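You operate a simulated robot arm through the tools that you are given. There is no shell and no other tool. Be economical: measure what you need, move in short steps, check, and stop when the job is done.

The job below is to be done with a simulated robot arm. You get a single attempt, and the scene is never put back.

## Task
Wind the length on the card on to the reel.
Fine: reset the counter first, brake off to wind, brake on again at the end.

The check looks at the end state, three seconds after you hand in, the way a careful person would. Anything else that was tipped, shoved, dropped, spilled or broken makes it a failure.

## Robot
A 6-joint arm with a two-finger gripper, on a carriage that runs on a rail from [0.1, -167.7] to [0, 66.3] (x, y) and turns from -2.583 to 3.211 rad about z. Base frame: it is fixed where the carriage stands at the start and does not move with it; the origin is on the floor, on the carriage's upright axis, x ahead of it, y to its left, z up. Readings come in cm, rad, newtons and seconds.
With the tool pointing down near the work surface it reaches from about 52 to 96 cm from the robot's upright axis, wherever it stands. Its first joint turns from -2.897 to 2.897 rad. Places, roughly: counter reset button [90, -10, 110]; winder brake lever [90, -50, 80]. Payload 2.54 kg.
The TCP is the grasp point between the finger pads, 2.3 cm short of the fingertips. In the tool frame z runs along the fingers and y along their closing line. Largest opening 12.6 cm; the body of the gripper starts 8.2 cm behind the TCP.
Orientation is that of the tool frame in the base frame, as [roll, pitch, yaw] about the fixed x, y, z axes, in that order (R = Rz(yaw) Ry(pitch) Rx(roll)). With the fingers straight down and closing along the base's y, the tool's x points along the base's -x, its y along +y and its z along -z.

## Interface
- The arm moves only by the tool servo_tool. Its argument "motion" is a list of rows, each a list of 7 numbers: the shift along the tool's x, y, z in units of 40 mm (1.0 is 40 mm), then the turn, a rotation vector about the tool's x, y, z in units of 8 degrees (1.0 is 8 degrees), then the opening in per cent of the stroke, from 0 (shut) to 100 (fully open). In form: [[tx, ty, tz, ax, ay, az, hand], ...]. A call has 1 to 12 rows; each row shifts and turns the commanded pose from where the row before left it, along the tool's axes as they then stand. A call with a number of a shift or a turn outside -1 to 1 is refused whole. A row lasts 0.2 s, in which the tool goes at most 5 cm and 0.15 rad; a call with a longer step from one row to the next is refused whole, and so is a gripper value outside its range. Where a pose cannot be reached the arm comes as near as it can. A force on the tool above 90 N (or 10 N above the force at the start of the call, whichever is more), or a blocked arm, ends the call early, and 0.2 s more pass. The fingers move at their own pace and stop on an object; they squeeze with about 35 N. The grip force told is the motor's: it shows also when the fingers shut on nothing. Time passes only in rows, and 0.2 s behind the last, so rows that do not move let the fingers close. It gives the time, the measured TCP pose, the force on the tool (base axes), the opening and the grip force at its end, in the units of the frame above (readings bear some noise), with the torque about the TCP (base axes, N m) and any sound that the robot's microphone picked up, and new pictures: "show" is both (left out), scene, wrist or none.
- Cameras (640 x 400 px; columns grow to the right, rows downward): "scene" is now at [6.44, 16.92, 151.71]; the picture's right is [-0.34, -0.94, 0.00], its down [-0.37, 0.14, -0.92] and it looks along [0.86, -0.32, -0.40] (base axes); focal length 282 px, centre (320, 200). "wrist" rides on the gripper at [8.2, 1.4, -12.2] in the tool frame; the picture's right is [-0.17, 0.99, 0.00], its down [-0.79, -0.13, -0.60] and it looks along [-0.59, -0.10, 0.80] (tool axes); focal length 243 px, centre (320, 200). There is no depth. A picture from a camera that has moved, and an enlarged one, comes with that camera's place and axes in the base frame and with its lens.
- lift_body(by): slides the trunk up (or, below 0, down) by that many cm; the arm and the scene camera ride with it, the base frame stays. It gives what a move gives, with no picture.
- drive_base(legs): drives the robot by 1 to 6 legs, each [ahead, left, turn to the left] in cm, cm and rad, along the robot's own axes; the way and the turn of a leg run together, so that a leg with both is an arc; at most 150 cm and 3.142 rad a leg. The arm and the cameras ride along, it lands a little off, and it stops where it bumps. It keeps to its track: a leg is cut to what the track allows. It gives what a move gives, and a new picture of the scene camera.
- turn_head(pan, tilt): turns the head with the scene camera to pan (to the left, within 2.094 rad either way) and tilt (down, from -0.506 to 1.204), counted from straight ahead of the robot. It gives what a move gives, and a new picture of the scene camera.
- zoom(camera, box): a new picture of the part [left, top, right, bottom] of that camera's present view, enlarged. It takes no simulated time.
- job_done(): hands the job in; it is judged then, once.

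Work in short steps. Places have to be worked out from the pictures, the camera data and where the tool is seen: move nearer, look again, correct. Check each grasp and each placing, and mend what went wrong. You have 120 turns and 260 pictures in all, those below and enlarged ones among them. Open the gripper and draw the arm clear of the work before you hand the job in, unless the task says otherwise; then end with one line.

The tools are called as name(argument=value, ...) on one line, values as JSON. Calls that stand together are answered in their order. servo_tool: Moves the arm, as the interface text tells. Its arguments: {"type":"object","properties":{"motion":{"type":"array"},"show":{"type":"string","enum":["both","scene","wrist","none"]}},"required":["motion"]} The other tools are called the same way: lift_body (by) slides the trunk up or down; drive_base (legs) drives the base; turn_head (pan, tilt) turns the head that bears the scene camera; zoom (camera, box) takes an enlarged picture of a part of a camera's view; job_done () hands the job in.

At the start:

```text
t: 0.0
position: [56.61, 4.93, 128.45]
tcp_rot: [-3.141, 0.001, 3.141]
wrist_force: [-0.7, -1.1, 0.0]
ft_torque: [0.0, 0.0, -0.01]
opening: 12.6
grasp_force: 0.1
trunk travel left (down, up): [-30.0, 19.0]
robot x, y, heading: [0.12, -0.17, -0.003]
head pan, tilt: [-0.351, 0.41]
```

scene: 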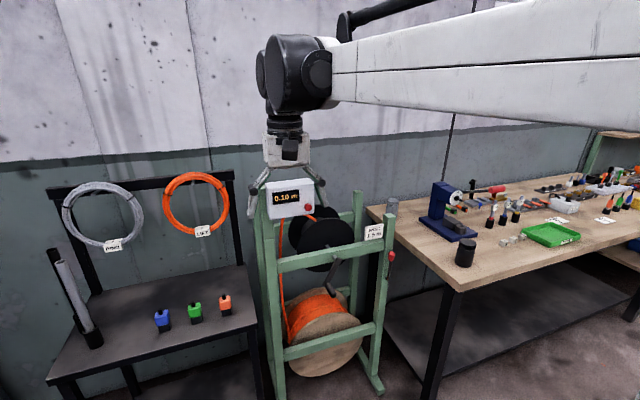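
wrist: 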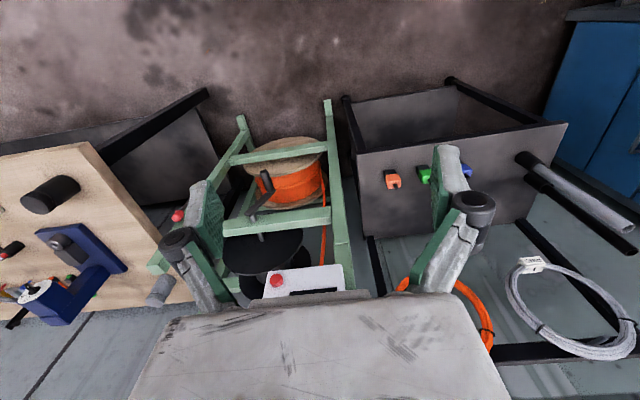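

The scene shows a winder frame with a counter (red button), a crank, a supply drum below and a card. I'll zoom in to read the card and see the mechanism.

zoom(camera="scene", box=[250, 170, 410, 270])

zoom(camera="scene", box=[250, 240, 410, 400])

zoom(camera="scene", box=[355, 215, 405, 275])

```text
4.00 times, centred on (330, 220) of scene
camera zoom: at [6.44, 16.92, 151.71], right [-0.34, -0.94, 0.0], down [-0.37, 0.14, -0.92], along [0.86, -0.32, -0.4], focal length 1128 px, centre (280, 120)
```

zoom: 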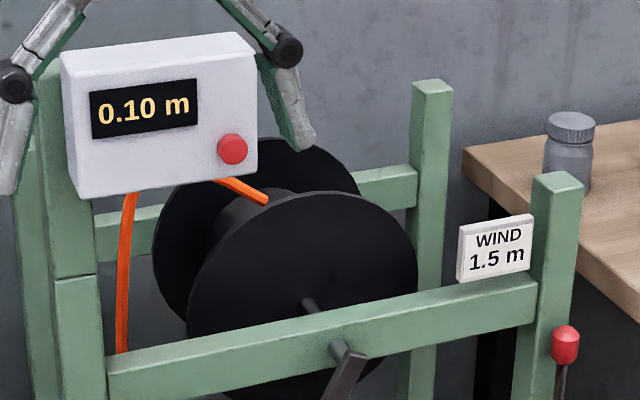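

```text
2.50 times, centred on (330, 320) of scene
camera zoom: at [6.44, 16.92, 151.71], right [-0.34, -0.94, 0.0], down [-0.37, 0.14, -0.92], along [0.86, -0.32, -0.4], focal length 705 px, centre (295, -100)
```

zoom: 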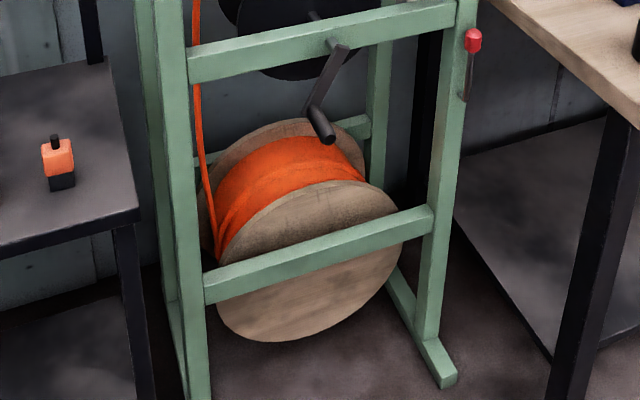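

```text
6.67 times, centred on (380, 245) of scene
camera zoom: at [6.44, 16.92, 151.71], right [-0.34, -0.94, 0.0], down [-0.37, 0.14, -0.92], along [0.86, -0.32, -0.4], focal length 1880 px, centre (-80, -100)
```

zoom: 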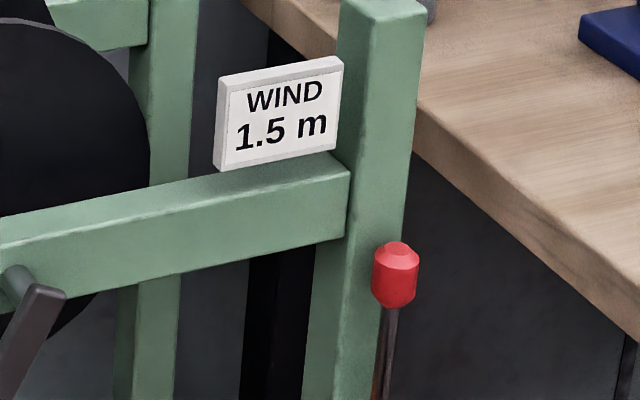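

The card says 1.5 m, the counter reads 0.10 and the brake lever (red knob) is on the right post's outside. I'll drive right along the rail to get a second viewpoint for triangulation.

drive_base(legs=[[0, -45, 0]])

turn_head(pan=0.15, tilt=0.6)

```text
t: 2.7
position: [56.61, -39.64, 128.41]
tcp_rot: [-3.141, 0.001, -3.135]
wrist_force: [0.2, -0.6, -0.2]
ft_torque: [0.01, 0.01, -0.02]
opening: 12.59
grasp_force: 0.0
trunk travel left (down, up): [-30.0, 19.0]
robot x, y, heading: [-0.11, -45.16, 0.005]
head pan, tilt: [-0.351, 0.41]
camera scene: at [6.38, -28.01, 151.71], right [-0.34, -0.94, 0.0], down [-0.38, 0.14, -0.92], along [0.86, -0.31, -0.4], focal length 282 px, centre (320, 200)
```

scene: 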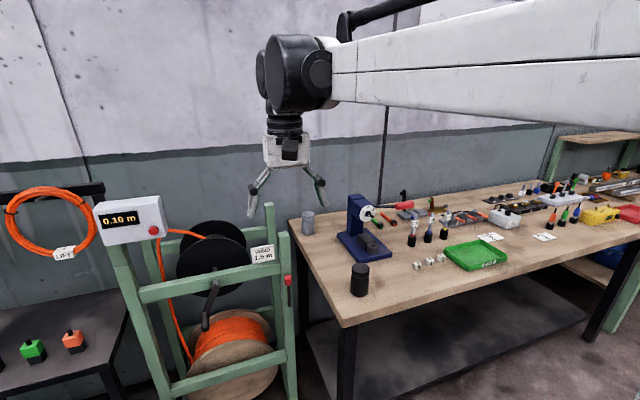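

```text
t: 3.6
position: [56.51, -39.58, 128.38]
tcp_rot: [3.141, -0.001, -3.137]
wrist_force: [0.9, 0.4, 0.8]
ft_torque: [0.0, 0.02, 0.03]
opening: 12.61
grasp_force: 0.0
trunk travel left (down, up): [-30.0, 19.0]
robot x, y, heading: [-0.01, -44.78, 0.005]
head pan, tilt: [0.15, 0.6]
camera scene: at [6.42, -23.5, 149.99], right [0.15, -0.99, 0.0], down [-0.56, -0.09, -0.83], along [0.82, 0.13, -0.56], focal length 282 px, centre (320, 200)
```

scene: 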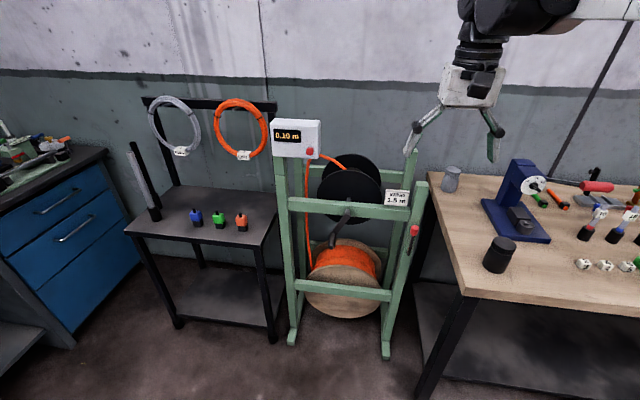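

Good view. I zoom on the crank, button and lever for triangulation.

zoom(camera="scene", box=[265, 110, 425, 210])

zoom(camera="scene", box=[310, 180, 438, 260])

zoom(camera="scene", box=[380, 200, 444, 280])

```text
4.00 times, centred on (345, 160) of scene
camera zoom: at [6.42, -23.5, 149.99], right [0.15, -0.99, 0.0], down [-0.56, -0.09, -0.83], along [0.82, 0.13, -0.56], focal length 1128 px, centre (220, 360)
```

zoom: 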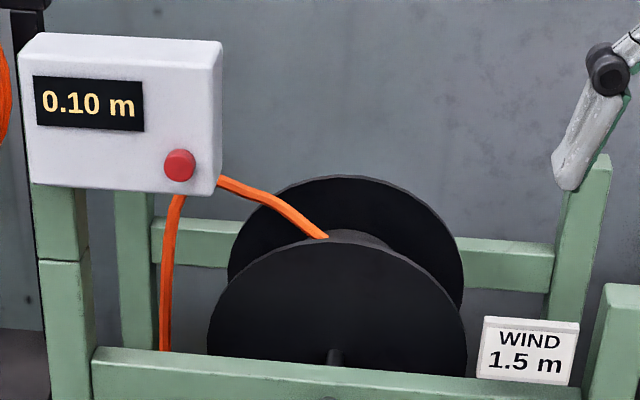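

```text
5.00 times, centred on (374, 220) of scene
camera zoom: at [6.42, -23.5, 149.99], right [0.15, -0.99, 0.0], down [-0.56, -0.09, -0.83], along [0.82, 0.13, -0.56], focal length 1410 px, centre (50, 100)
```

zoom: 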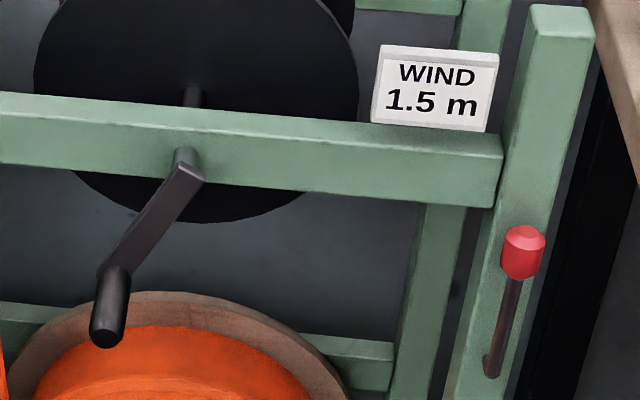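

```text
5.00 times, centred on (412, 240) of scene
camera zoom: at [6.42, -23.5, 149.99], right [0.15, -0.99, 0.0], down [-0.56, -0.09, -0.83], along [0.82, 0.13, -0.56], focal length 1410 px, centre (-140, 0)
```

zoom: 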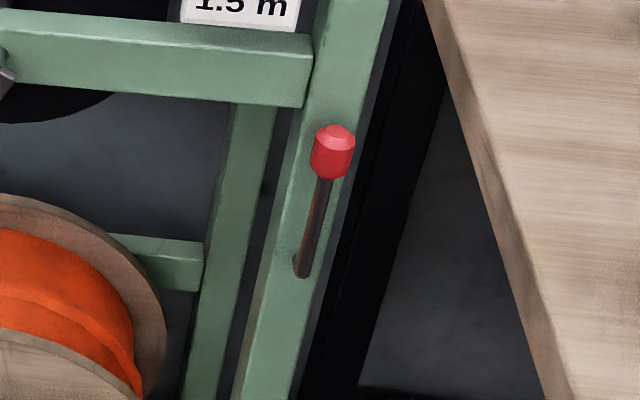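

Triangulated: button ≈ (85, -8, 113), crank peg from x 81.4 to 87.5 at (y -15.8, z 78.4), crank axis ≈ (y -20.7, z 88.4), brake knob ≈ (89, -45.5, 83) in front of the post. I now turn the tool horizontal (fingers toward +x) in free space, closing the fingers.

servo_tool(motion=[[0, 0, 0, 0, -1, 0, 0], [0, 0, 0, 0, -1, 0, 0], [0, 0, 0, 0, -1, 0, 0], [0, 0, 0, 0, -1, 0, 0], [0, 0, 0, 0, -1, 0, 0], [0, 0, 0, 0, -1, 0, 0], [0, 0, 0, 0, -1, 0, 0], [0, 0, 0, 0, -1, 0, 0], [0, 0, 0, 0, -1, 0, 0], [0, 0, 0, 0, -1, 0, 0], [0, 0, 0, 0, -1, 0, 0], [0, 0, 0, 0, -0.25, 0, 0]])

```text
t: 6.2
position: [56.5, -39.68, 128.38]
tcp_rot: [-2.604, 1.571, -2.598]
wrist_force: [1.5, 0.3, 0.2]
ft_torque: [-0.02, 0.02, 0.01]
opening: 0.01
grasp_force: 28.2
trunk travel left (down, up): [-30.0, 19.0]
robot x, y, heading: [-0.11, -44.84, 0.006]
head pan, tilt: [0.15, 0.6]
camera scene: at [6.43, -23.49, 149.98], right [0.15, -0.99, 0.0], down [-0.56, -0.09, -0.82], along [0.82, 0.13, -0.57], focal length 282 px, centre (320, 200)
camera wrist: at [44.37, -38.41, 120.19], right [-0.01, 0.99, 0.17], down [-0.6, -0.14, 0.79], along [0.8, -0.09, 0.59], focal length 243 px, centre (320, 200)
```

scene: 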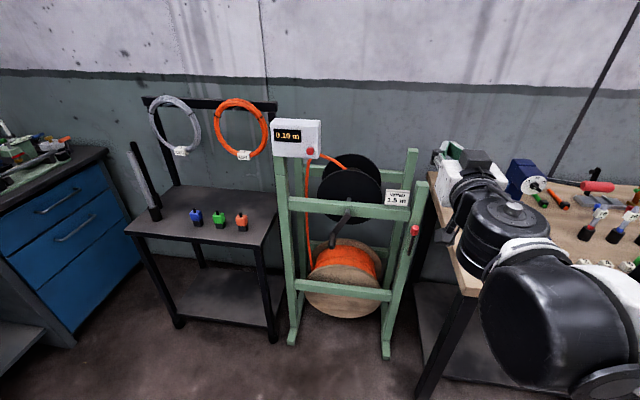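
wrist: 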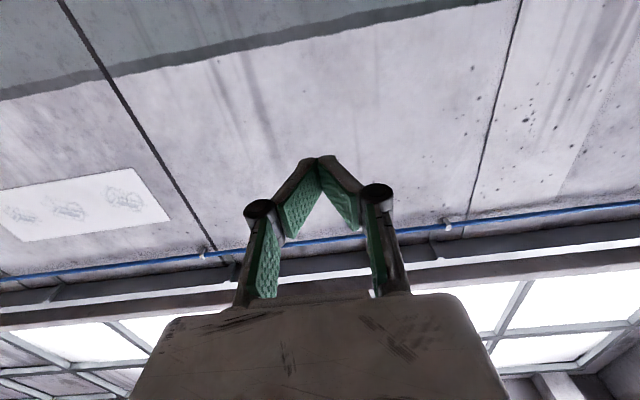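

The tool is horizontal now. I drive left so the robot sits around y ≈ -25, then approach the button.

drive_base(legs=[[0, 20, 0]])

```text
t: 7.8
position: [56.62, -19.97, 128.47]
tcp_rot: [-2.448, 1.57, -2.444]
wrist_force: [0.1, 0.5, -0.3]
ft_torque: [0.0, 0.03, 0.0]
opening: 0.0
grasp_force: 28.5
trunk travel left (down, up): [-30.0, 19.0]
robot x, y, heading: [-0.03, -25.02, 0.004]
head pan, tilt: [0.15, 0.6]
camera scene: at [6.41, -3.82, 149.99], right [0.15, -0.99, 0.0], down [-0.56, -0.09, -0.83], along [0.82, 0.13, -0.56], focal length 282 px, centre (320, 200)
```

scene: 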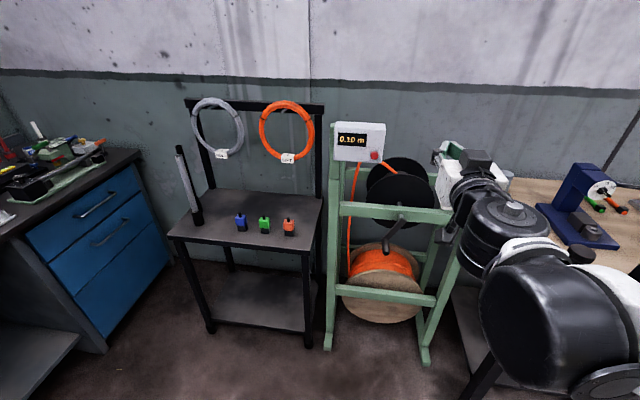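

The button re-triangulates to ≈(85.2, -8, 113.4). I move the closed fingers to about 8 cm ahead of it.

servo_tool(motion=[[0.63, 0.49, 0.75, 0, 0, 0, 0], [0.63, 0.49, 0.75, 0, 0, 0, 0], [0.63, 0.49, 0.75, 0, 0, 0, 0], [0.63, 0.49, 0.75, 0, 0, 0, 0], [0.63, 0.49, 0.75, 0, 0, 0, 0], [0.63, 0.49, 0.75, 0, 0, 0, 0]])

zoom(camera="scene", box=[320, 110, 440, 185])

```text
t: 9.2
position: [74.58, -8.08, 113.27]
tcp_rot: [-3.063, 1.57, -3.06]
wrist_force: [-0.8, 0.7, 0.4]
ft_torque: [-0.02, 0.02, 0.01]
opening: 0.01
grasp_force: 28.3
trunk travel left (down, up): [-30.0, 19.0]
robot x, y, heading: [-0.28, -24.96, 0.007]
head pan, tilt: [0.15, 0.6]
camera scene: at [6.37, -3.82, 149.98], right [0.15, -0.99, 0.0], down [-0.56, -0.09, -0.83], along [0.82, 0.13, -0.56], focal length 282 px, centre (320, 200)
camera wrist: at [62.35, -6.9, 105.02], right [0.0, 0.99, 0.17], down [-0.6, -0.14, 0.79], along [0.8, -0.1, 0.59], focal length 243 px, centre (320, 200)
```

scene: 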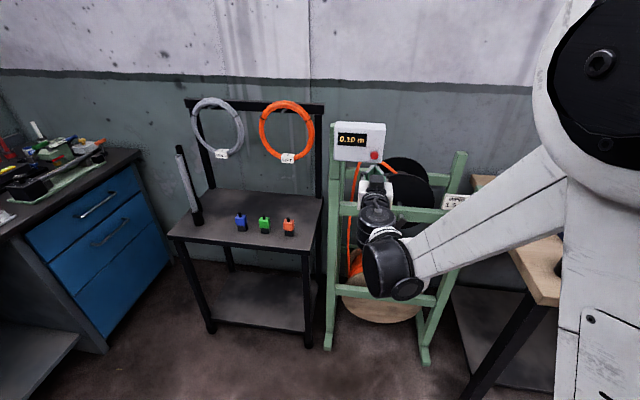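
wrist: 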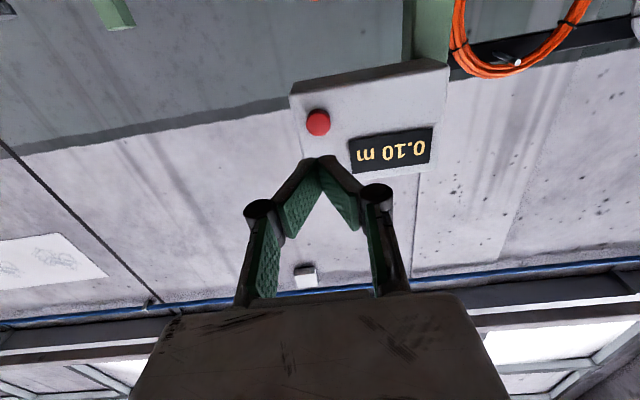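

```text
5.33 times, centred on (380, 148) of scene
camera zoom: at [6.37, -3.82, 149.98], right [0.15, -0.99, 0.0], down [-0.56, -0.09, -0.83], along [0.82, 0.13, -0.56], focal length 1504 px, centre (0, 480)
```

zoom: 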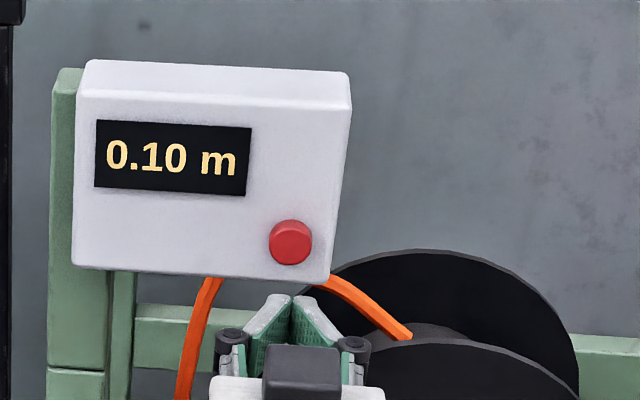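

Wrist view agrees with the button position. I advance 7 cm to just short of it.

servo_tool(motion=[[0, 0, 0.9, 0, 0, 0, 0], [0.03, -0.03, 0.85, 0, 0, 0, 0]], show="wrist")

zoom(camera="scene", box=[320, 110, 440, 185])

```text
t: 9.8
position: [81.51, -8.18, 113.11]
tcp_rot: [-0.748, 1.569, -0.743]
wrist_force: [0.1, 0.1, 0.0]
ft_torque: [0.02, -0.02, 0.0]
opening: 0.01
grasp_force: 28.8
trunk travel left (down, up): [-30.0, 19.0]
robot x, y, heading: [-0.08, -25.0, 0.005]
head pan, tilt: [0.15, 0.6]
camera wrist: at [69.39, -6.93, 104.98], right [0.0, 0.99, 0.17], down [-0.6, -0.14, 0.79], along [0.8, -0.1, 0.59], focal length 243 px, centre (320, 200)
```

wrist: 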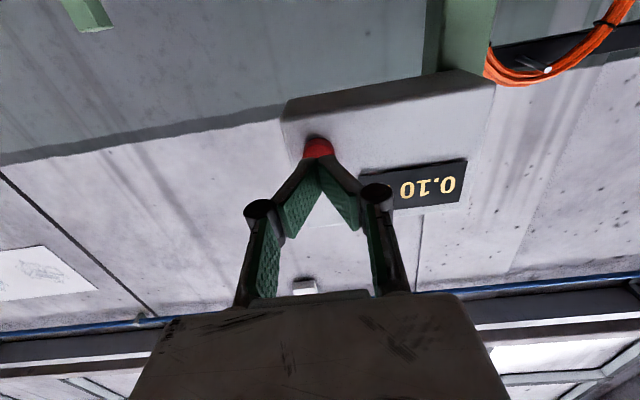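

```text
5.33 times, centred on (380, 148) of scene
camera zoom: at [6.39, -3.8, 149.98], right [0.15, -0.99, 0.0], down [-0.56, -0.09, -0.82], along [0.82, 0.13, -0.57], focal length 1504 px, centre (0, 480)
```

zoom: 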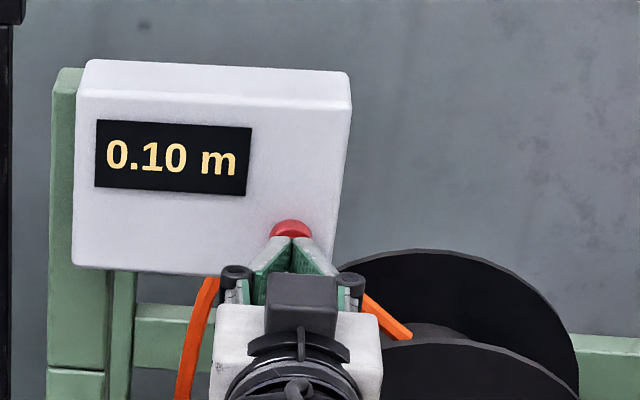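

Fingertips are right in front of the button. I push slowly in 2 mm steps.

servo_tool(motion=[[0, 0, 0.05, 0, 0, 0, 0], [0, 0, 0.05, 0, 0, 0, 0], [0, 0, 0.05, 0, 0, 0, 0], [0, 0, 0.05, 0, 0, 0, 0], [0, 0, 0.05, 0, 0, 0, 0], [0, 0, 0.05, 0, 0, 0, 0]], show="wrist")

```text
t: 11.2
position: [82.81, -8.16, 113.2]
tcp_rot: [-1.462, 1.57, -1.456]
wrist_force: [-0.4, 0.4, -0.5]
ft_torque: [-0.02, 0.0, 0.02]
opening: 0.01
grasp_force: 28.3
trunk travel left (down, up): [-30.0, 19.0]
robot x, y, heading: [0.03, -25.25, 0.009]
head pan, tilt: [0.15, 0.6]
camera wrist: at [70.51, -7.01, 104.99], right [0.0, 0.99, 0.17], down [-0.6, -0.14, 0.79], along [0.8, -0.1, 0.59], focal length 243 px, centre (320, 200)
```

wrist: 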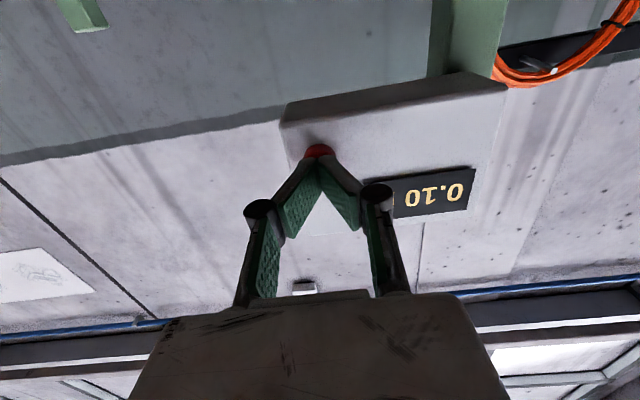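

No contact yet; I continue in the same small steps.

servo_tool(motion=[[0, 0, 0.05, 0, 0, 0, 0], [0, 0, 0.05, 0, 0, 0, 0], [0, 0, 0.05, 0, 0, 0, 0], [0, 0, 0.05, 0, 0, 0, 0]], show="wrist")

```text
t: 12.2
position: [83.55, -8.09, 113.13]
tcp_rot: [2.716, 1.57, 2.723]
wrist_force: [-2.3, 0.1, -0.5]
ft_torque: [0.03, 0.03, -0.01]
opening: 0.61
grasp_force: 28.2
trunk travel left (down, up): [-30.0, 19.0]
robot x, y, heading: [0.15, -25.39, 0.004]
head pan, tilt: [0.15, 0.6]
heard: click
camera wrist: at [71.3, -6.96, 105.0], right [0.0, 0.99, 0.17], down [-0.6, -0.14, 0.79], along [0.8, -0.1, 0.59], focal length 243 px, centre (320, 200)
```

wrist: 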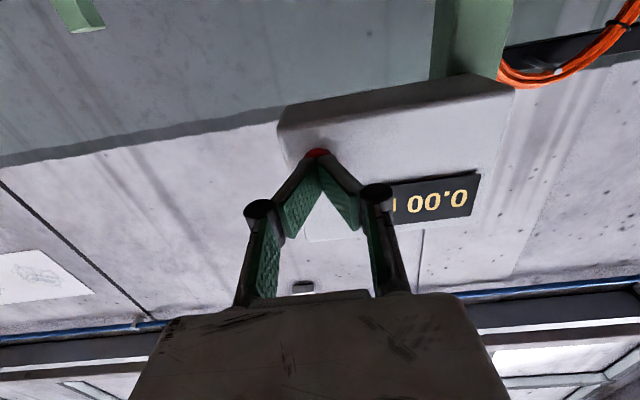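

Click heard, display 0.00. I retreat, and roll the wrist half a turn so its camera sits above (to see the lever and crank from above).

servo_tool(motion=[[0, 0, -1, 0, 0, 0, 0], [0, 0, -1, 0, 0, 0, 0], [0, -1, -0.7, 0, 0, 0, 0], [0, -1, 0, 0, 0, 1, 0], [0, -1, 0, 0, 0, 1, 0], [0, 0, 0, 0, 0, 1, 0], [0, 0, 0, 0, 0, 1, 0], [0, 0, 0, 0, 0, 1, 0], [0, 0, 0, 0, 0, 1, 0], [0, 0, 0, 0, 0, 1, 0], [0, 0, 0, 0, 0, 1, 0], [0, 0, 0, 0, 0, 1, 0]], show="wrist")

servo_tool(motion=[[0, 0, 0, 0, 0, 1, 0], [0, 0, 0, 0, 0, 1, 0], [0, 0, 0, 0, 0, 1, 0], [0, 0, 0, 0, 0, 1, 0], [0, 0, 0, 0, 0, 1, 0], [0, 0, 0, 0, 0, 1, 0], [0, 0, 0, 0, 0, 1, 0], [0, 0, 0, 0, 0, 1, 0], [0, 0, 0, 0, 0, 1, 0], [0, 0, 0, 0, 0, 1, 0], [0, 0, 0, 0, 0, 1, 0], [0, 0, 0, 0, 0, 1, 0]])

```text
t: 14.8
position: [72.7, -20.16, 112.61]
tcp_rot: [1.571, 0.312, 1.576]
wrist_force: [0.1, 0.0, -0.6]
ft_torque: [0.02, 0.0, 0.0]
opening: 0.01
grasp_force: 28.4
trunk travel left (down, up): [-30.0, 19.0]
robot x, y, heading: [-0.05, -25.35, 0.006]
head pan, tilt: [0.15, 0.6]
camera wrist: at [60.56, -12.14, 111.45], right [0.0, 0.14, 0.99], down [-0.59, -0.8, 0.12], along [0.8, -0.59, 0.09], focal length 243 px, centre (320, 200)
```

wrist: 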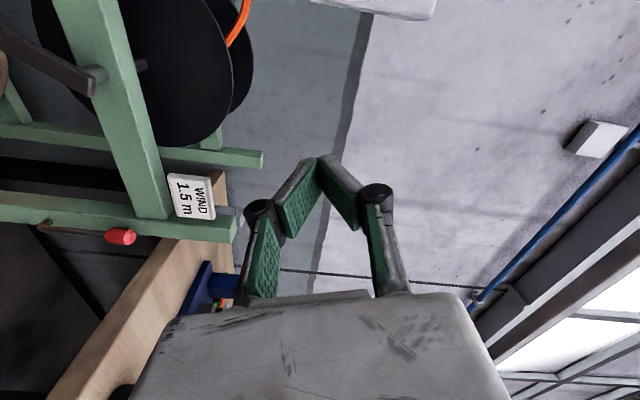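

```text
t: 17.4
position: [73.0, -24.25, 112.7]
tcp_rot: [1.572, -1.363, 1.585]
wrist_force: [-0.1, 1.1, 0.4]
ft_torque: [-0.03, 0.01, -0.03]
opening: 0.03
grasp_force: 28.3
out of reach, approached as far as the arm can: row 3, 4, 5, 6, 7
trunk travel left (down, up): [-30.0, 19.0]
robot x, y, heading: [0.11, -25.12, 0.007]
head pan, tilt: [0.15, 0.6]
camera scene: at [6.41, -3.81, 149.99], right [0.15, -0.99, 0.0], down [-0.56, -0.09, -0.83], along [0.82, 0.13, -0.56], focal length 282 px, centre (320, 200)
camera wrist: at [60.8, -24.23, 120.95], right [0.01, -1.0, 0.04], down [-0.6, -0.04, -0.8], along [0.8, -0.01, -0.6], focal length 243 px, centre (320, 200)
```

scene: 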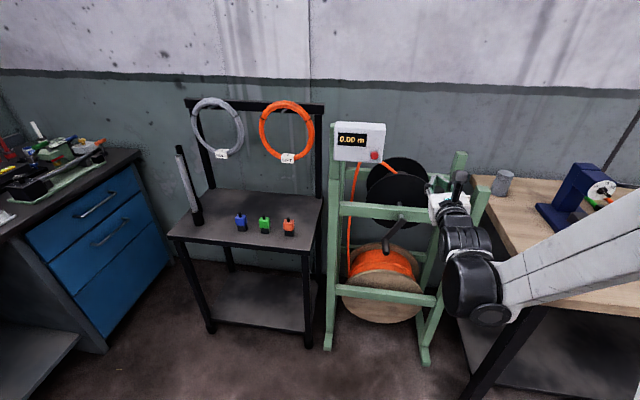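
wrist: 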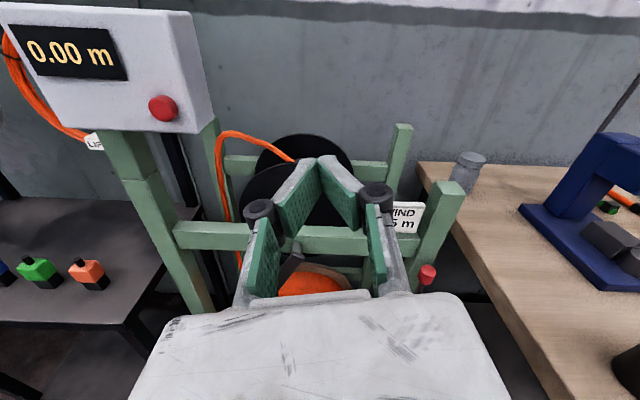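

Camera upright now. I finish the roll and move to a viewpoint near the brake lever.

servo_tool(motion=[[0, 0, 0, 0, 0, 0.75, 0], [0, 0, 0, 0, 0, 0.75, 0], [-0.6, 0.8, -0.2, 0, 0, 0, 0], [-0.6, 0.8, -0.2, 0, 0, 0, 0], [-0.6, 0.8, -0.2, 0, 0, 0, 0], [-0.6, 0.8, 0, 0, 0, 0, 0], [-0.6, 0.4, 0, 0, 0, 0, 0]])

zoom(camera="wrist", box=[300, 130, 620, 330])

```text
t: 19.0
position: [72.14, -35.29, 103.43]
tcp_rot: [1.519, -1.475, 1.639]
wrist_force: [0.0, 1.0, 0.4]
ft_torque: [0.01, 0.01, 0.03]
opening: 0.01
grasp_force: 28.5
out of reach, approached as far as the arm can: row 2, 3, 4, 5, 6, 7
trunk travel left (down, up): [-30.0, 19.0]
robot x, y, heading: [0.05, -25.17, 0.006]
head pan, tilt: [0.15, 0.6]
camera scene: at [6.42, -3.84, 149.98], right [0.15, -0.99, 0.0], down [-0.56, -0.09, -0.82], along [0.82, 0.13, -0.57], focal length 282 px, centre (320, 200)
camera wrist: at [59.87, -36.09, 111.67], right [0.01, -1.0, -0.07], down [-0.59, 0.05, -0.8], along [0.8, 0.05, -0.59], focal length 243 px, centre (320, 200)
```

scene: 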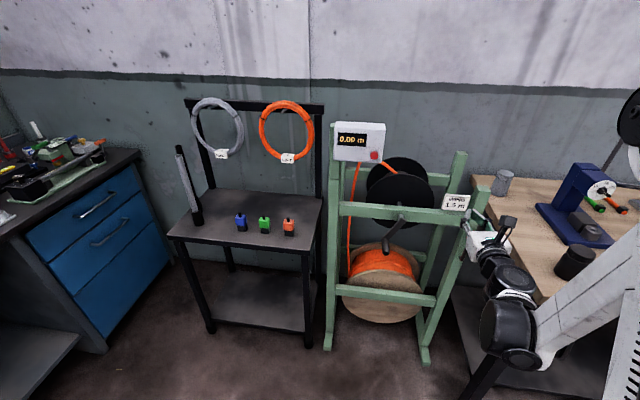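
wrist: 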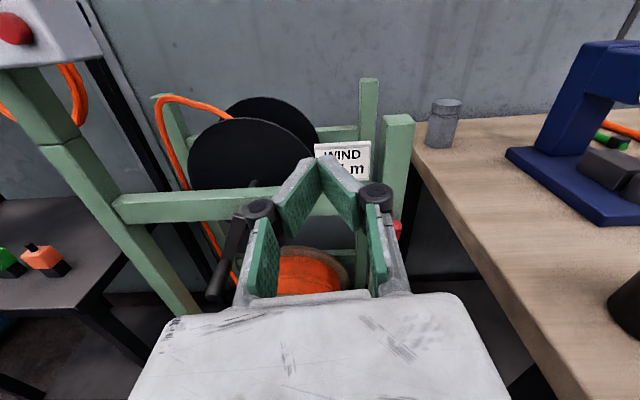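

```text
2.00 times, centred on (460, 230) of wrist
camera zoom: at [59.87, -36.09, 111.67], right [0.01, -1.0, -0.07], down [-0.59, 0.05, -0.8], along [0.8, 0.05, -0.59], focal length 485 px, centre (40, 140)
```

zoom: 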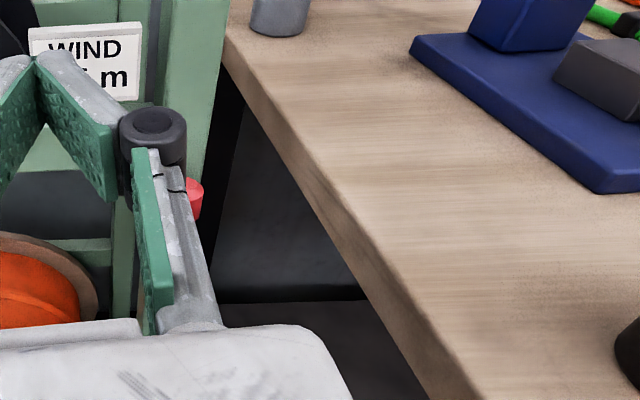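

The wrist roll is at a joint limit, so I roll back 90° (camera on the left side), which is a comfortable posture and gives a side view of the lever.

servo_tool(motion=[[0, 0, -0.2, 0, 0, -1, 0], [0, 0, -0.2, 0, 0, -1, 0], [0, 0, 0, 0, 0, -1, 0], [0, 0, 0, 0, 0, -1, 0], [0, 0, 0, 0, 0, -1, 0], [0, 0, 0, 0, 0, -1, 0], [0, 0, 0, 0, 0, -1, 0], [0, 0, 0, 0, 0, -1, 0], [0, 0, 0, 0, 0, -1, 0], [0, 0, 0, 0, 0, -1, 0], [0, 0, 0, 0, 0, -0.6, 0]])

```text
t: 21.4
position: [71.0, -35.31, 104.27]
tcp_rot: [1.564, 0.009, 1.586]
wrist_force: [1.0, -0.2, 0.4]
ft_torque: [-0.01, 0.01, 0.01]
opening: 0.02
grasp_force: 28.4
out of reach, approached as far as the arm can: row 1, 2
trunk travel left (down, up): [-30.0, 19.0]
robot x, y, heading: [0.2, -25.15, 0.004]
head pan, tilt: [0.15, 0.6]
camera scene: at [6.41, -3.81, 149.98], right [0.15, -0.99, 0.0], down [-0.56, -0.09, -0.83], along [0.82, 0.13, -0.56], focal length 282 px, centre (320, 200)
camera wrist: at [58.69, -27.42, 105.5], right [0.0, -0.16, 0.99], down [-0.59, -0.8, -0.13], along [0.81, -0.58, -0.09], focal length 243 px, centre (320, 200)
```

scene: 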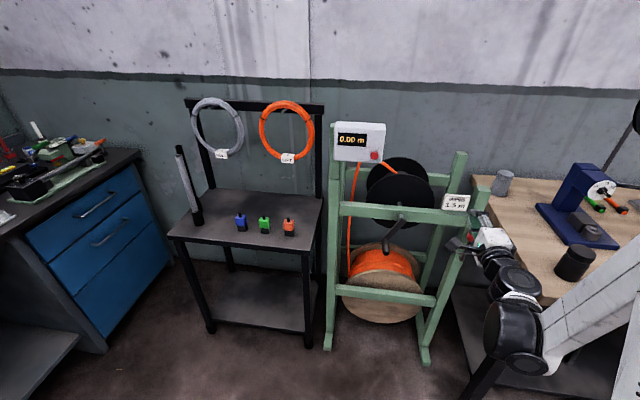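
wrist: 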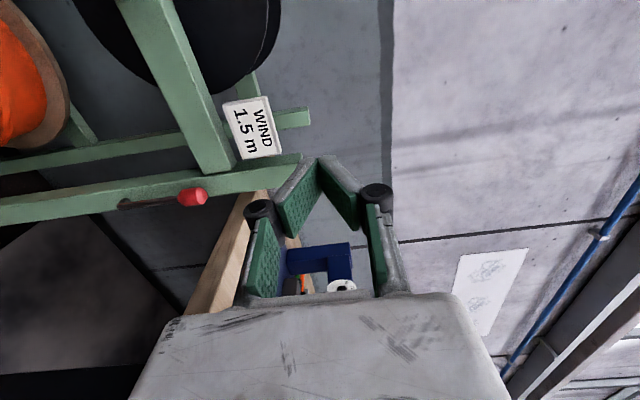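

Now I lower toward the lever height for a close side view.

servo_tool(motion=[[0, -1, 0, 0, 0, 0, 0], [0, -1, 0, 0, 0, 0, 0], [0, -1, 0, 0, 0, 0, 0], [0, -1, 0, 0, 0, 0, 0], [0.5, -1, 0, 0, 0, 0, 0]], show="wrist")

zoom(camera="wrist", box=[140, 60, 460, 260])

```text
t: 22.6
position: [81.09, -35.73, 94.34]
tcp_rot: [1.566, 0.005, 1.585]
wrist_force: [0.4, 0.4, 0.4]
ft_torque: [0.0, -0.02, -0.01]
opening: 0.02
grasp_force: 28.3
out of reach, approached as far as the arm can: row 1, 2, 3, 4, 5
trunk travel left (down, up): [-30.0, 19.0]
robot x, y, heading: [-0.1, -25.4, 0.007]
head pan, tilt: [0.15, 0.6]
camera wrist: at [68.74, -27.87, 95.65], right [0.0, -0.16, 0.99], down [-0.59, -0.8, -0.13], along [0.81, -0.58, -0.09], focal length 243 px, centre (320, 200)
```

wrist: 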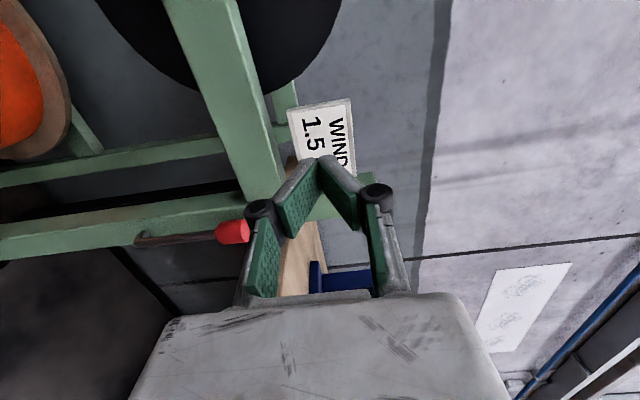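

```text
2.00 times, centred on (300, 160) of wrist
camera zoom: at [68.74, -27.87, 95.65], right [0.0, -0.16, 0.99], down [-0.59, -0.8, -0.13], along [0.81, -0.58, -0.09], focal length 485 px, centre (360, 280)
```

zoom: 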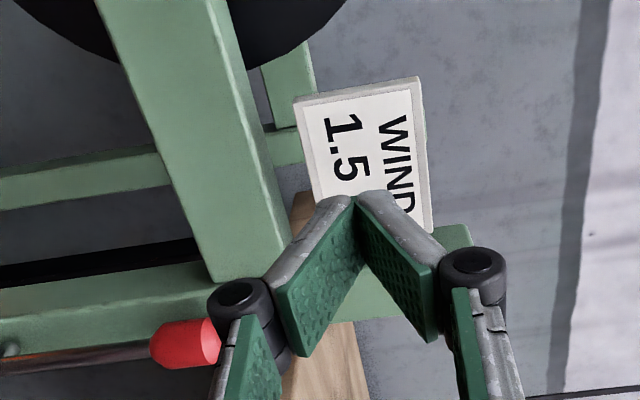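

The arm's reach at low height is limited by the trunk being high. I back off and lower the trunk 20 cm.

servo_tool(motion=[[0, 0.5, -1, 0, 0, 0, 0], [0, 0.5, -1, 0, 0, 0, 0], [0, 0.5, -0.5, 0, 0, 0, 0]], show="none")

lift_body(by=-20)

turn_head(pan=0.0, tilt=0.45)

```text
t: 23.4
position: [73.29, -36.36, 102.59]
tcp_rot: [1.563, 0.005, 1.584]
wrist_force: [0.3, -1.3, 0.5]
ft_torque: [0.03, 0.01, 0.01]
opening: 0.0
grasp_force: 28.2
out of reach, approached as far as the arm can: row 1, 2
trunk travel left (down, up): [-30.0, 19.0]
robot x, y, heading: [-0.09, -25.13, 0.003]
head pan, tilt: [0.15, 0.6]
```

```text
t: 25.6
position: [73.21, -36.33, 82.62]
tcp_rot: [1.565, 0.005, 1.586]
wrist_force: [0.0, -0.7, -0.5]
ft_torque: [0.01, 0.01, 0.03]
opening: 0.02
grasp_force: 27.7
trunk travel left (down, up): [-10.0, 39.0]
robot x, y, heading: [-0.29, -25.39, 0.006]
head pan, tilt: [0.15, 0.6]
```

```text
t: 26.3
position: [73.19, -36.39, 82.53]
tcp_rot: [1.563, 0.006, 1.584]
wrist_force: [0.5, 0.0, 0.3]
ft_torque: [-0.01, -0.01, -0.04]
opening: 0.01
grasp_force: 28.9
trunk travel left (down, up): [-10.0, 39.0]
robot x, y, heading: [0.02, -25.72, 0.005]
head pan, tilt: [0.0, 0.45]
camera scene: at [6.87, -5.12, 131.34], right [0.01, -1.0, 0.0], down [-0.44, 0.0, -0.9], along [0.9, 0.0, -0.44], focal length 282 px, centre (320, 200)
```

scene: 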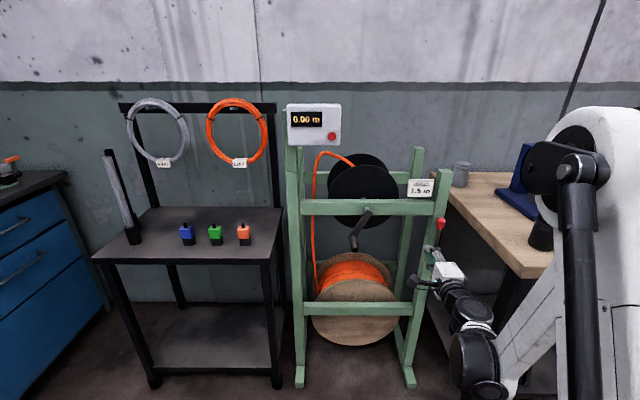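

Height is now right. I look at the lever from both cameras.

zoom(camera="scene", box=[380, 170, 476, 290])

zoom(camera="wrist", box=[0, 0, 640, 400])

```text
3.33 times, centred on (428, 230) of scene
camera zoom: at [6.87, -5.12, 131.34], right [0.01, -1.0, 0.0], down [-0.44, 0.0, -0.9], along [0.9, 0.0, -0.44], focal length 940 px, centre (-40, 100)
```

zoom: 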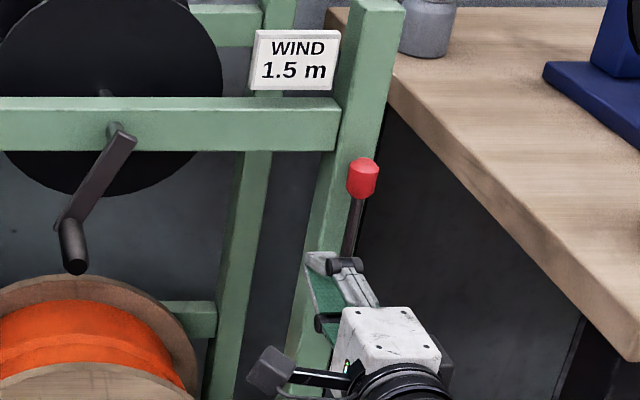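

```text
1.00 times, centred on (320, 200) of wrist (not enlarged: the box is as wide or as high as the picture)
camera zoom: at [60.95, -28.42, 83.84], right [0.0, -0.16, 0.99], down [-0.59, -0.8, -0.13], along [0.81, -0.58, -0.09], focal length 243 px, centre (320, 200)
```

zoom: 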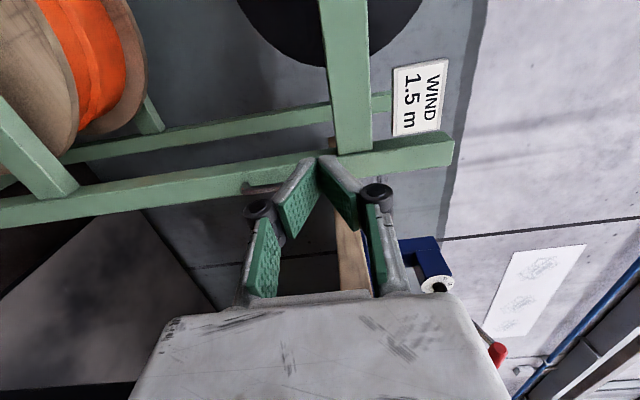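

The knob is hidden behind the gripper; I raise the tool 15 cm and move 5 cm left to expose the whole lever to both cameras.

servo_tool(motion=[[0.3, 1, 0, 0, 0, 0, 0], [0.3, 1, 0, 0, 0, 0, 0], [0.3, 1, 0, 0, 0, 0, 0], [0.3, 0.8, 0, 0, 0, 0, 0]], show="none")

zoom(camera="scene", box=[390, 170, 470, 270])

zoom(camera="wrist", box=[40, 130, 280, 280])

```text
t: 27.3
position: [73.15, -31.35, 97.78]
tcp_rot: [1.563, 0.005, 1.585]
wrist_force: [0.2, -0.6, 0.3]
ft_torque: [-0.02, -0.07, 0.01]
opening: 0.0
grasp_force: 29.0
trunk travel left (down, up): [-10.0, 39.0]
robot x, y, heading: [-0.37, -25.07, 0.006]
head pan, tilt: [0.0, 0.45]
```

```text
4.00 times, centred on (430, 220) of scene
camera zoom: at [6.92, -5.15, 131.34], right [0.0, -1.0, 0.0], down [-0.44, 0.0, -0.9], along [0.9, 0.0, -0.44], focal length 1128 px, centre (-120, 120)
```

zoom: 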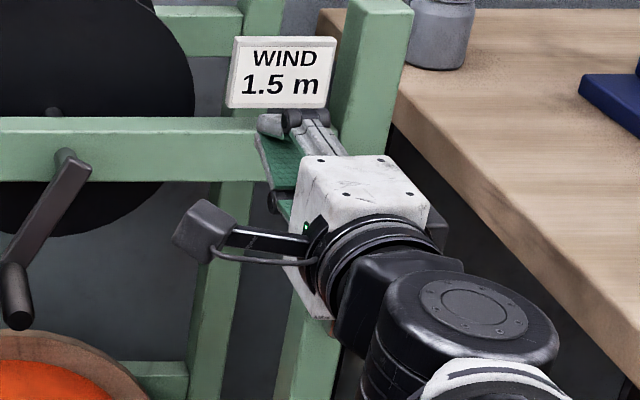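

```text
2.67 times, centred on (160, 205) of wrist
camera zoom: at [60.84, -23.53, 99.04], right [0.0, -0.16, 0.99], down [-0.59, -0.8, -0.13], along [0.81, -0.58, -0.09], focal length 647 px, centre (747, 187)
```

zoom: 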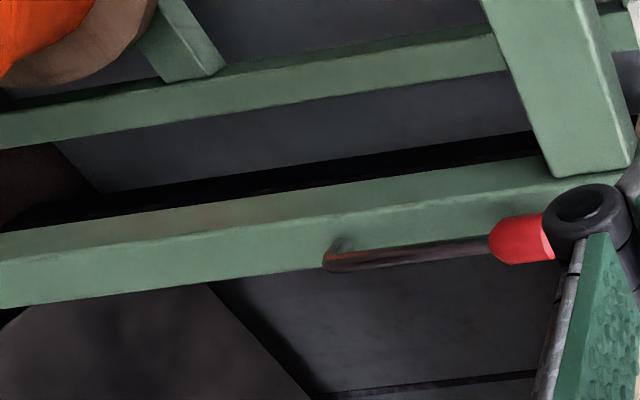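

The lever is an L: a pin out of the post front, with the stem vertical at (≈89.5, -45.4), so it swings sideways about x. I roll back to closing along y and open the fingers to ~5 cm to cage the knob, then test which way it moves.

servo_tool(motion=[[0, 0, 0, 0, 0, -1, 40], [0, 0, 0, 0, 0, -1, 40], [0, 0, 0, 0, 0, -1, 40], [0, 0, 0, 0, 0, -1, 40], [0, 0, 0, 0, 0, -1, 40], [0, 0, 0, 0, 0, -1, 40], [0, 0, 0, 0, 0, -1, 40], [0, 0, 0, 0, 0, -1, 40], [0, 0, 0, 0, 0, -1, 40], [0, 0, 0, 0, 0, -1, 40], [0, 0, 0, 0, 0, -1, 40], [0, 0, 0, 0, 0, -0.25, 40]], show="none")

servo_tool(motion=[[0.7, -0.6, 0, 0, 0, 0, 40], [0.7, -0.6, 0, 0, 0, 0, 40], [0.7, -0.6, 0, 0, 0, 0, 40], [0.7, -0.6, 0, 0, 0, 0, 40], [0.7, -0.6, 0, 0, 0, 0, 40], [0.7, -0.5, 0, 0, 0, 0, 40]])

zoom(camera="scene", box=[390, 170, 470, 270])

```text
t: 29.9
position: [73.09, -31.4, 97.73]
tcp_rot: [-0.714, 1.562, -0.701]
wrist_force: [0.5, 0.4, -0.9]
ft_torque: [-0.01, -0.02, 0.02]
opening: 5.04
grasp_force: 0.1
trunk travel left (down, up): [-10.0, 39.0]
robot x, y, heading: [-0.19, -25.42, 0.004]
head pan, tilt: [0.0, 0.45]
```

```text
t: 31.3
position: [73.27, -45.59, 80.93]
tcp_rot: [-0.572, 1.561, -0.559]
wrist_force: [0.2, -0.2, 0.5]
ft_torque: [-0.01, 0.04, 0.0]
opening: 5.02
grasp_force: 0.1
trunk travel left (down, up): [-10.0, 39.0]
robot x, y, heading: [0.07, -25.37, 0.006]
head pan, tilt: [0.0, 0.45]
camera scene: at [6.83, -5.09, 131.34], right [0.0, -1.0, 0.0], down [-0.43, 0.0, -0.9], along [0.9, 0.0, -0.43], focal length 282 px, centre (320, 200)
camera wrist: at [61.18, -44.54, 72.62], right [-0.01, 0.99, 0.16], down [-0.6, -0.14, 0.79], along [0.8, -0.09, 0.6], focal length 243 px, centre (320, 200)
```

scene: 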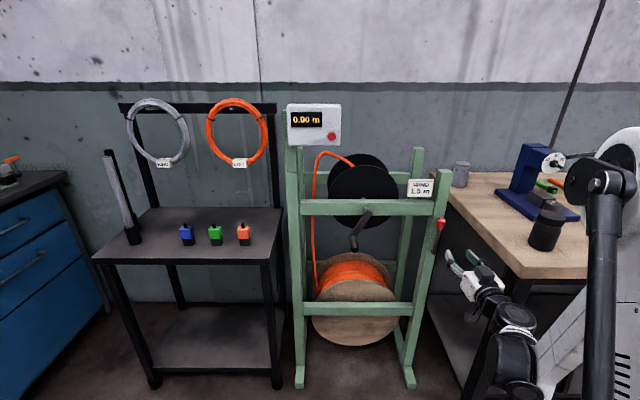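
wrist: 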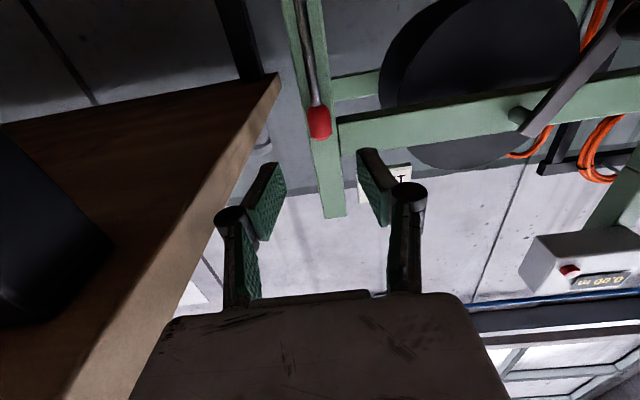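

```text
4.00 times, centred on (430, 220) of scene
camera zoom: at [6.83, -5.09, 131.34], right [0.0, -1.0, 0.0], down [-0.43, 0.0, -0.9], along [0.9, 0.0, -0.43], focal length 1128 px, centre (-120, 120)
```

zoom: 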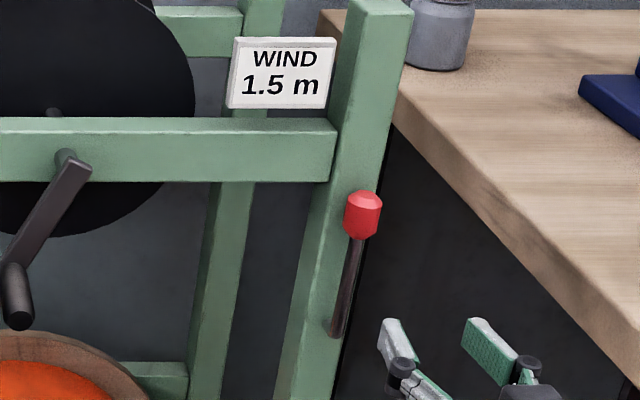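

The lever is clearly visible and centred between the fingers. I advance 15 cm to cage the knob.

servo_tool(motion=[[0, 0, 0.8, 0, 0, 0, 40], [0, 0, 0.8, 0, 0, 0, 40], [0, 0, 0.8, 0, 0, 0, 40], [0, 0, 0.8, 0, 0, 0, 40], [0, 0, 0.55, 0, 0, 0, 40]])

zoom(camera="scene", box=[390, 170, 470, 270])

```text
t: 32.5
position: [88.31, -45.2, 81.09]
tcp_rot: [-0.547, 1.561, -0.536]
wrist_force: [0.4, 0.7, 0.4]
ft_torque: [-0.01, 0.0, -0.01]
opening: 5.05
grasp_force: 0.1
trunk travel left (down, up): [-10.0, 39.0]
robot x, y, heading: [0.11, -25.26, 0.004]
head pan, tilt: [0.0, 0.45]
camera scene: at [6.84, -5.13, 131.34], right [0.0, -1.0, 0.0], down [-0.43, 0.0, -0.9], along [0.9, 0.0, -0.43], focal length 282 px, centre (320, 200)
camera wrist: at [76.21, -44.3, 72.84], right [-0.01, 0.99, 0.16], down [-0.6, -0.14, 0.79], along [0.8, -0.09, 0.6], focal length 243 px, centre (320, 200)
```

scene: 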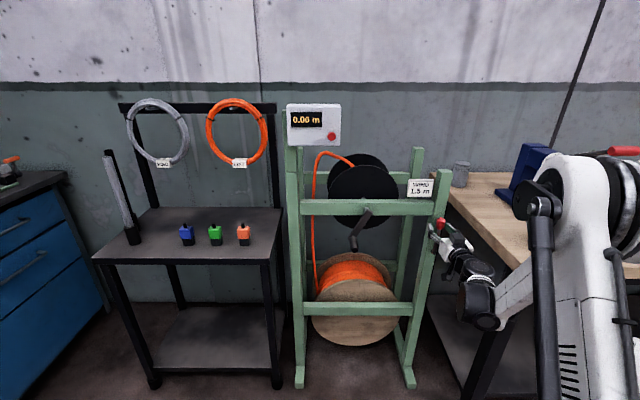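
wrist: 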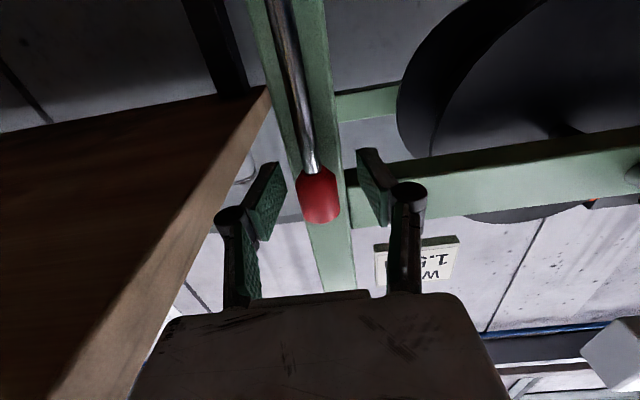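

```text
4.00 times, centred on (430, 220) of scene
camera zoom: at [6.84, -5.13, 131.34], right [0.0, -1.0, 0.0], down [-0.43, 0.0, -0.9], along [0.9, 0.0, -0.43], focal length 1128 px, centre (-120, 120)
```

zoom: 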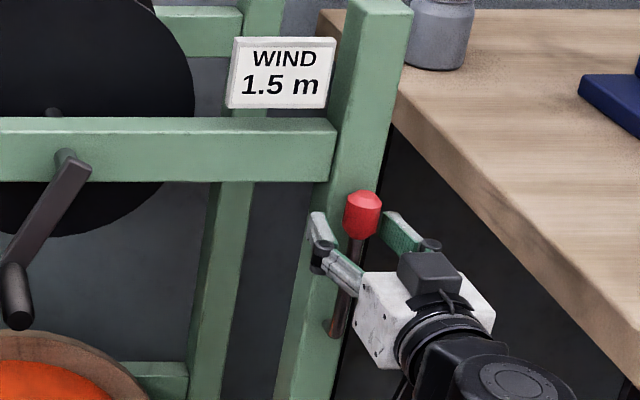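

The knob is caged. I push gently to the left (+y) about 3 cm and read the force.

servo_tool(motion=[[0, 0.12, 0, 0, 0, 0, 40], [0, 0.12, 0, 0, 0, 0, 40], [0, 0.12, 0, 0, 0, 0, 40], [0, 0.12, 0, 0, 0, 0, 40], [0, 0.12, 0, 0, 0, 0, 40]], show="wrist")

```text
t: 33.7
position: [88.27, -42.93, 81.16]
tcp_rot: [-0.556, 1.561, -0.545]
wrist_force: [-1.4, -1.3, 0.6]
ft_torque: [0.0, 0.01, -0.03]
opening: 5.17
grasp_force: 0.8
trunk travel left (down, up): [-10.0, 39.0]
robot x, y, heading: [-0.08, -25.53, 0.01]
head pan, tilt: [0.0, 0.45]
camera wrist: at [76.16, -41.89, 72.85], right [-0.01, 0.99, 0.16], down [-0.6, -0.14, 0.79], along [0.8, -0.09, 0.6], focal length 243 px, centre (320, 200)
```

wrist: 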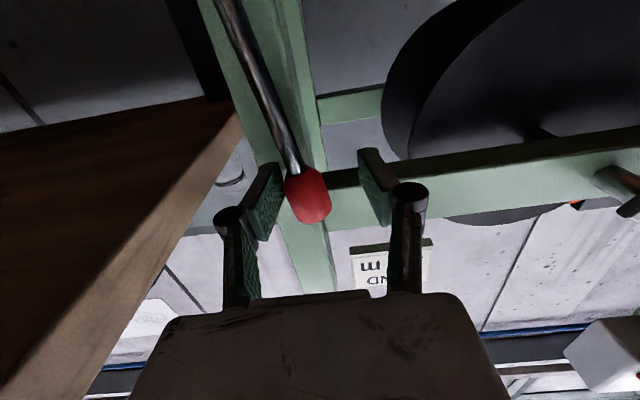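

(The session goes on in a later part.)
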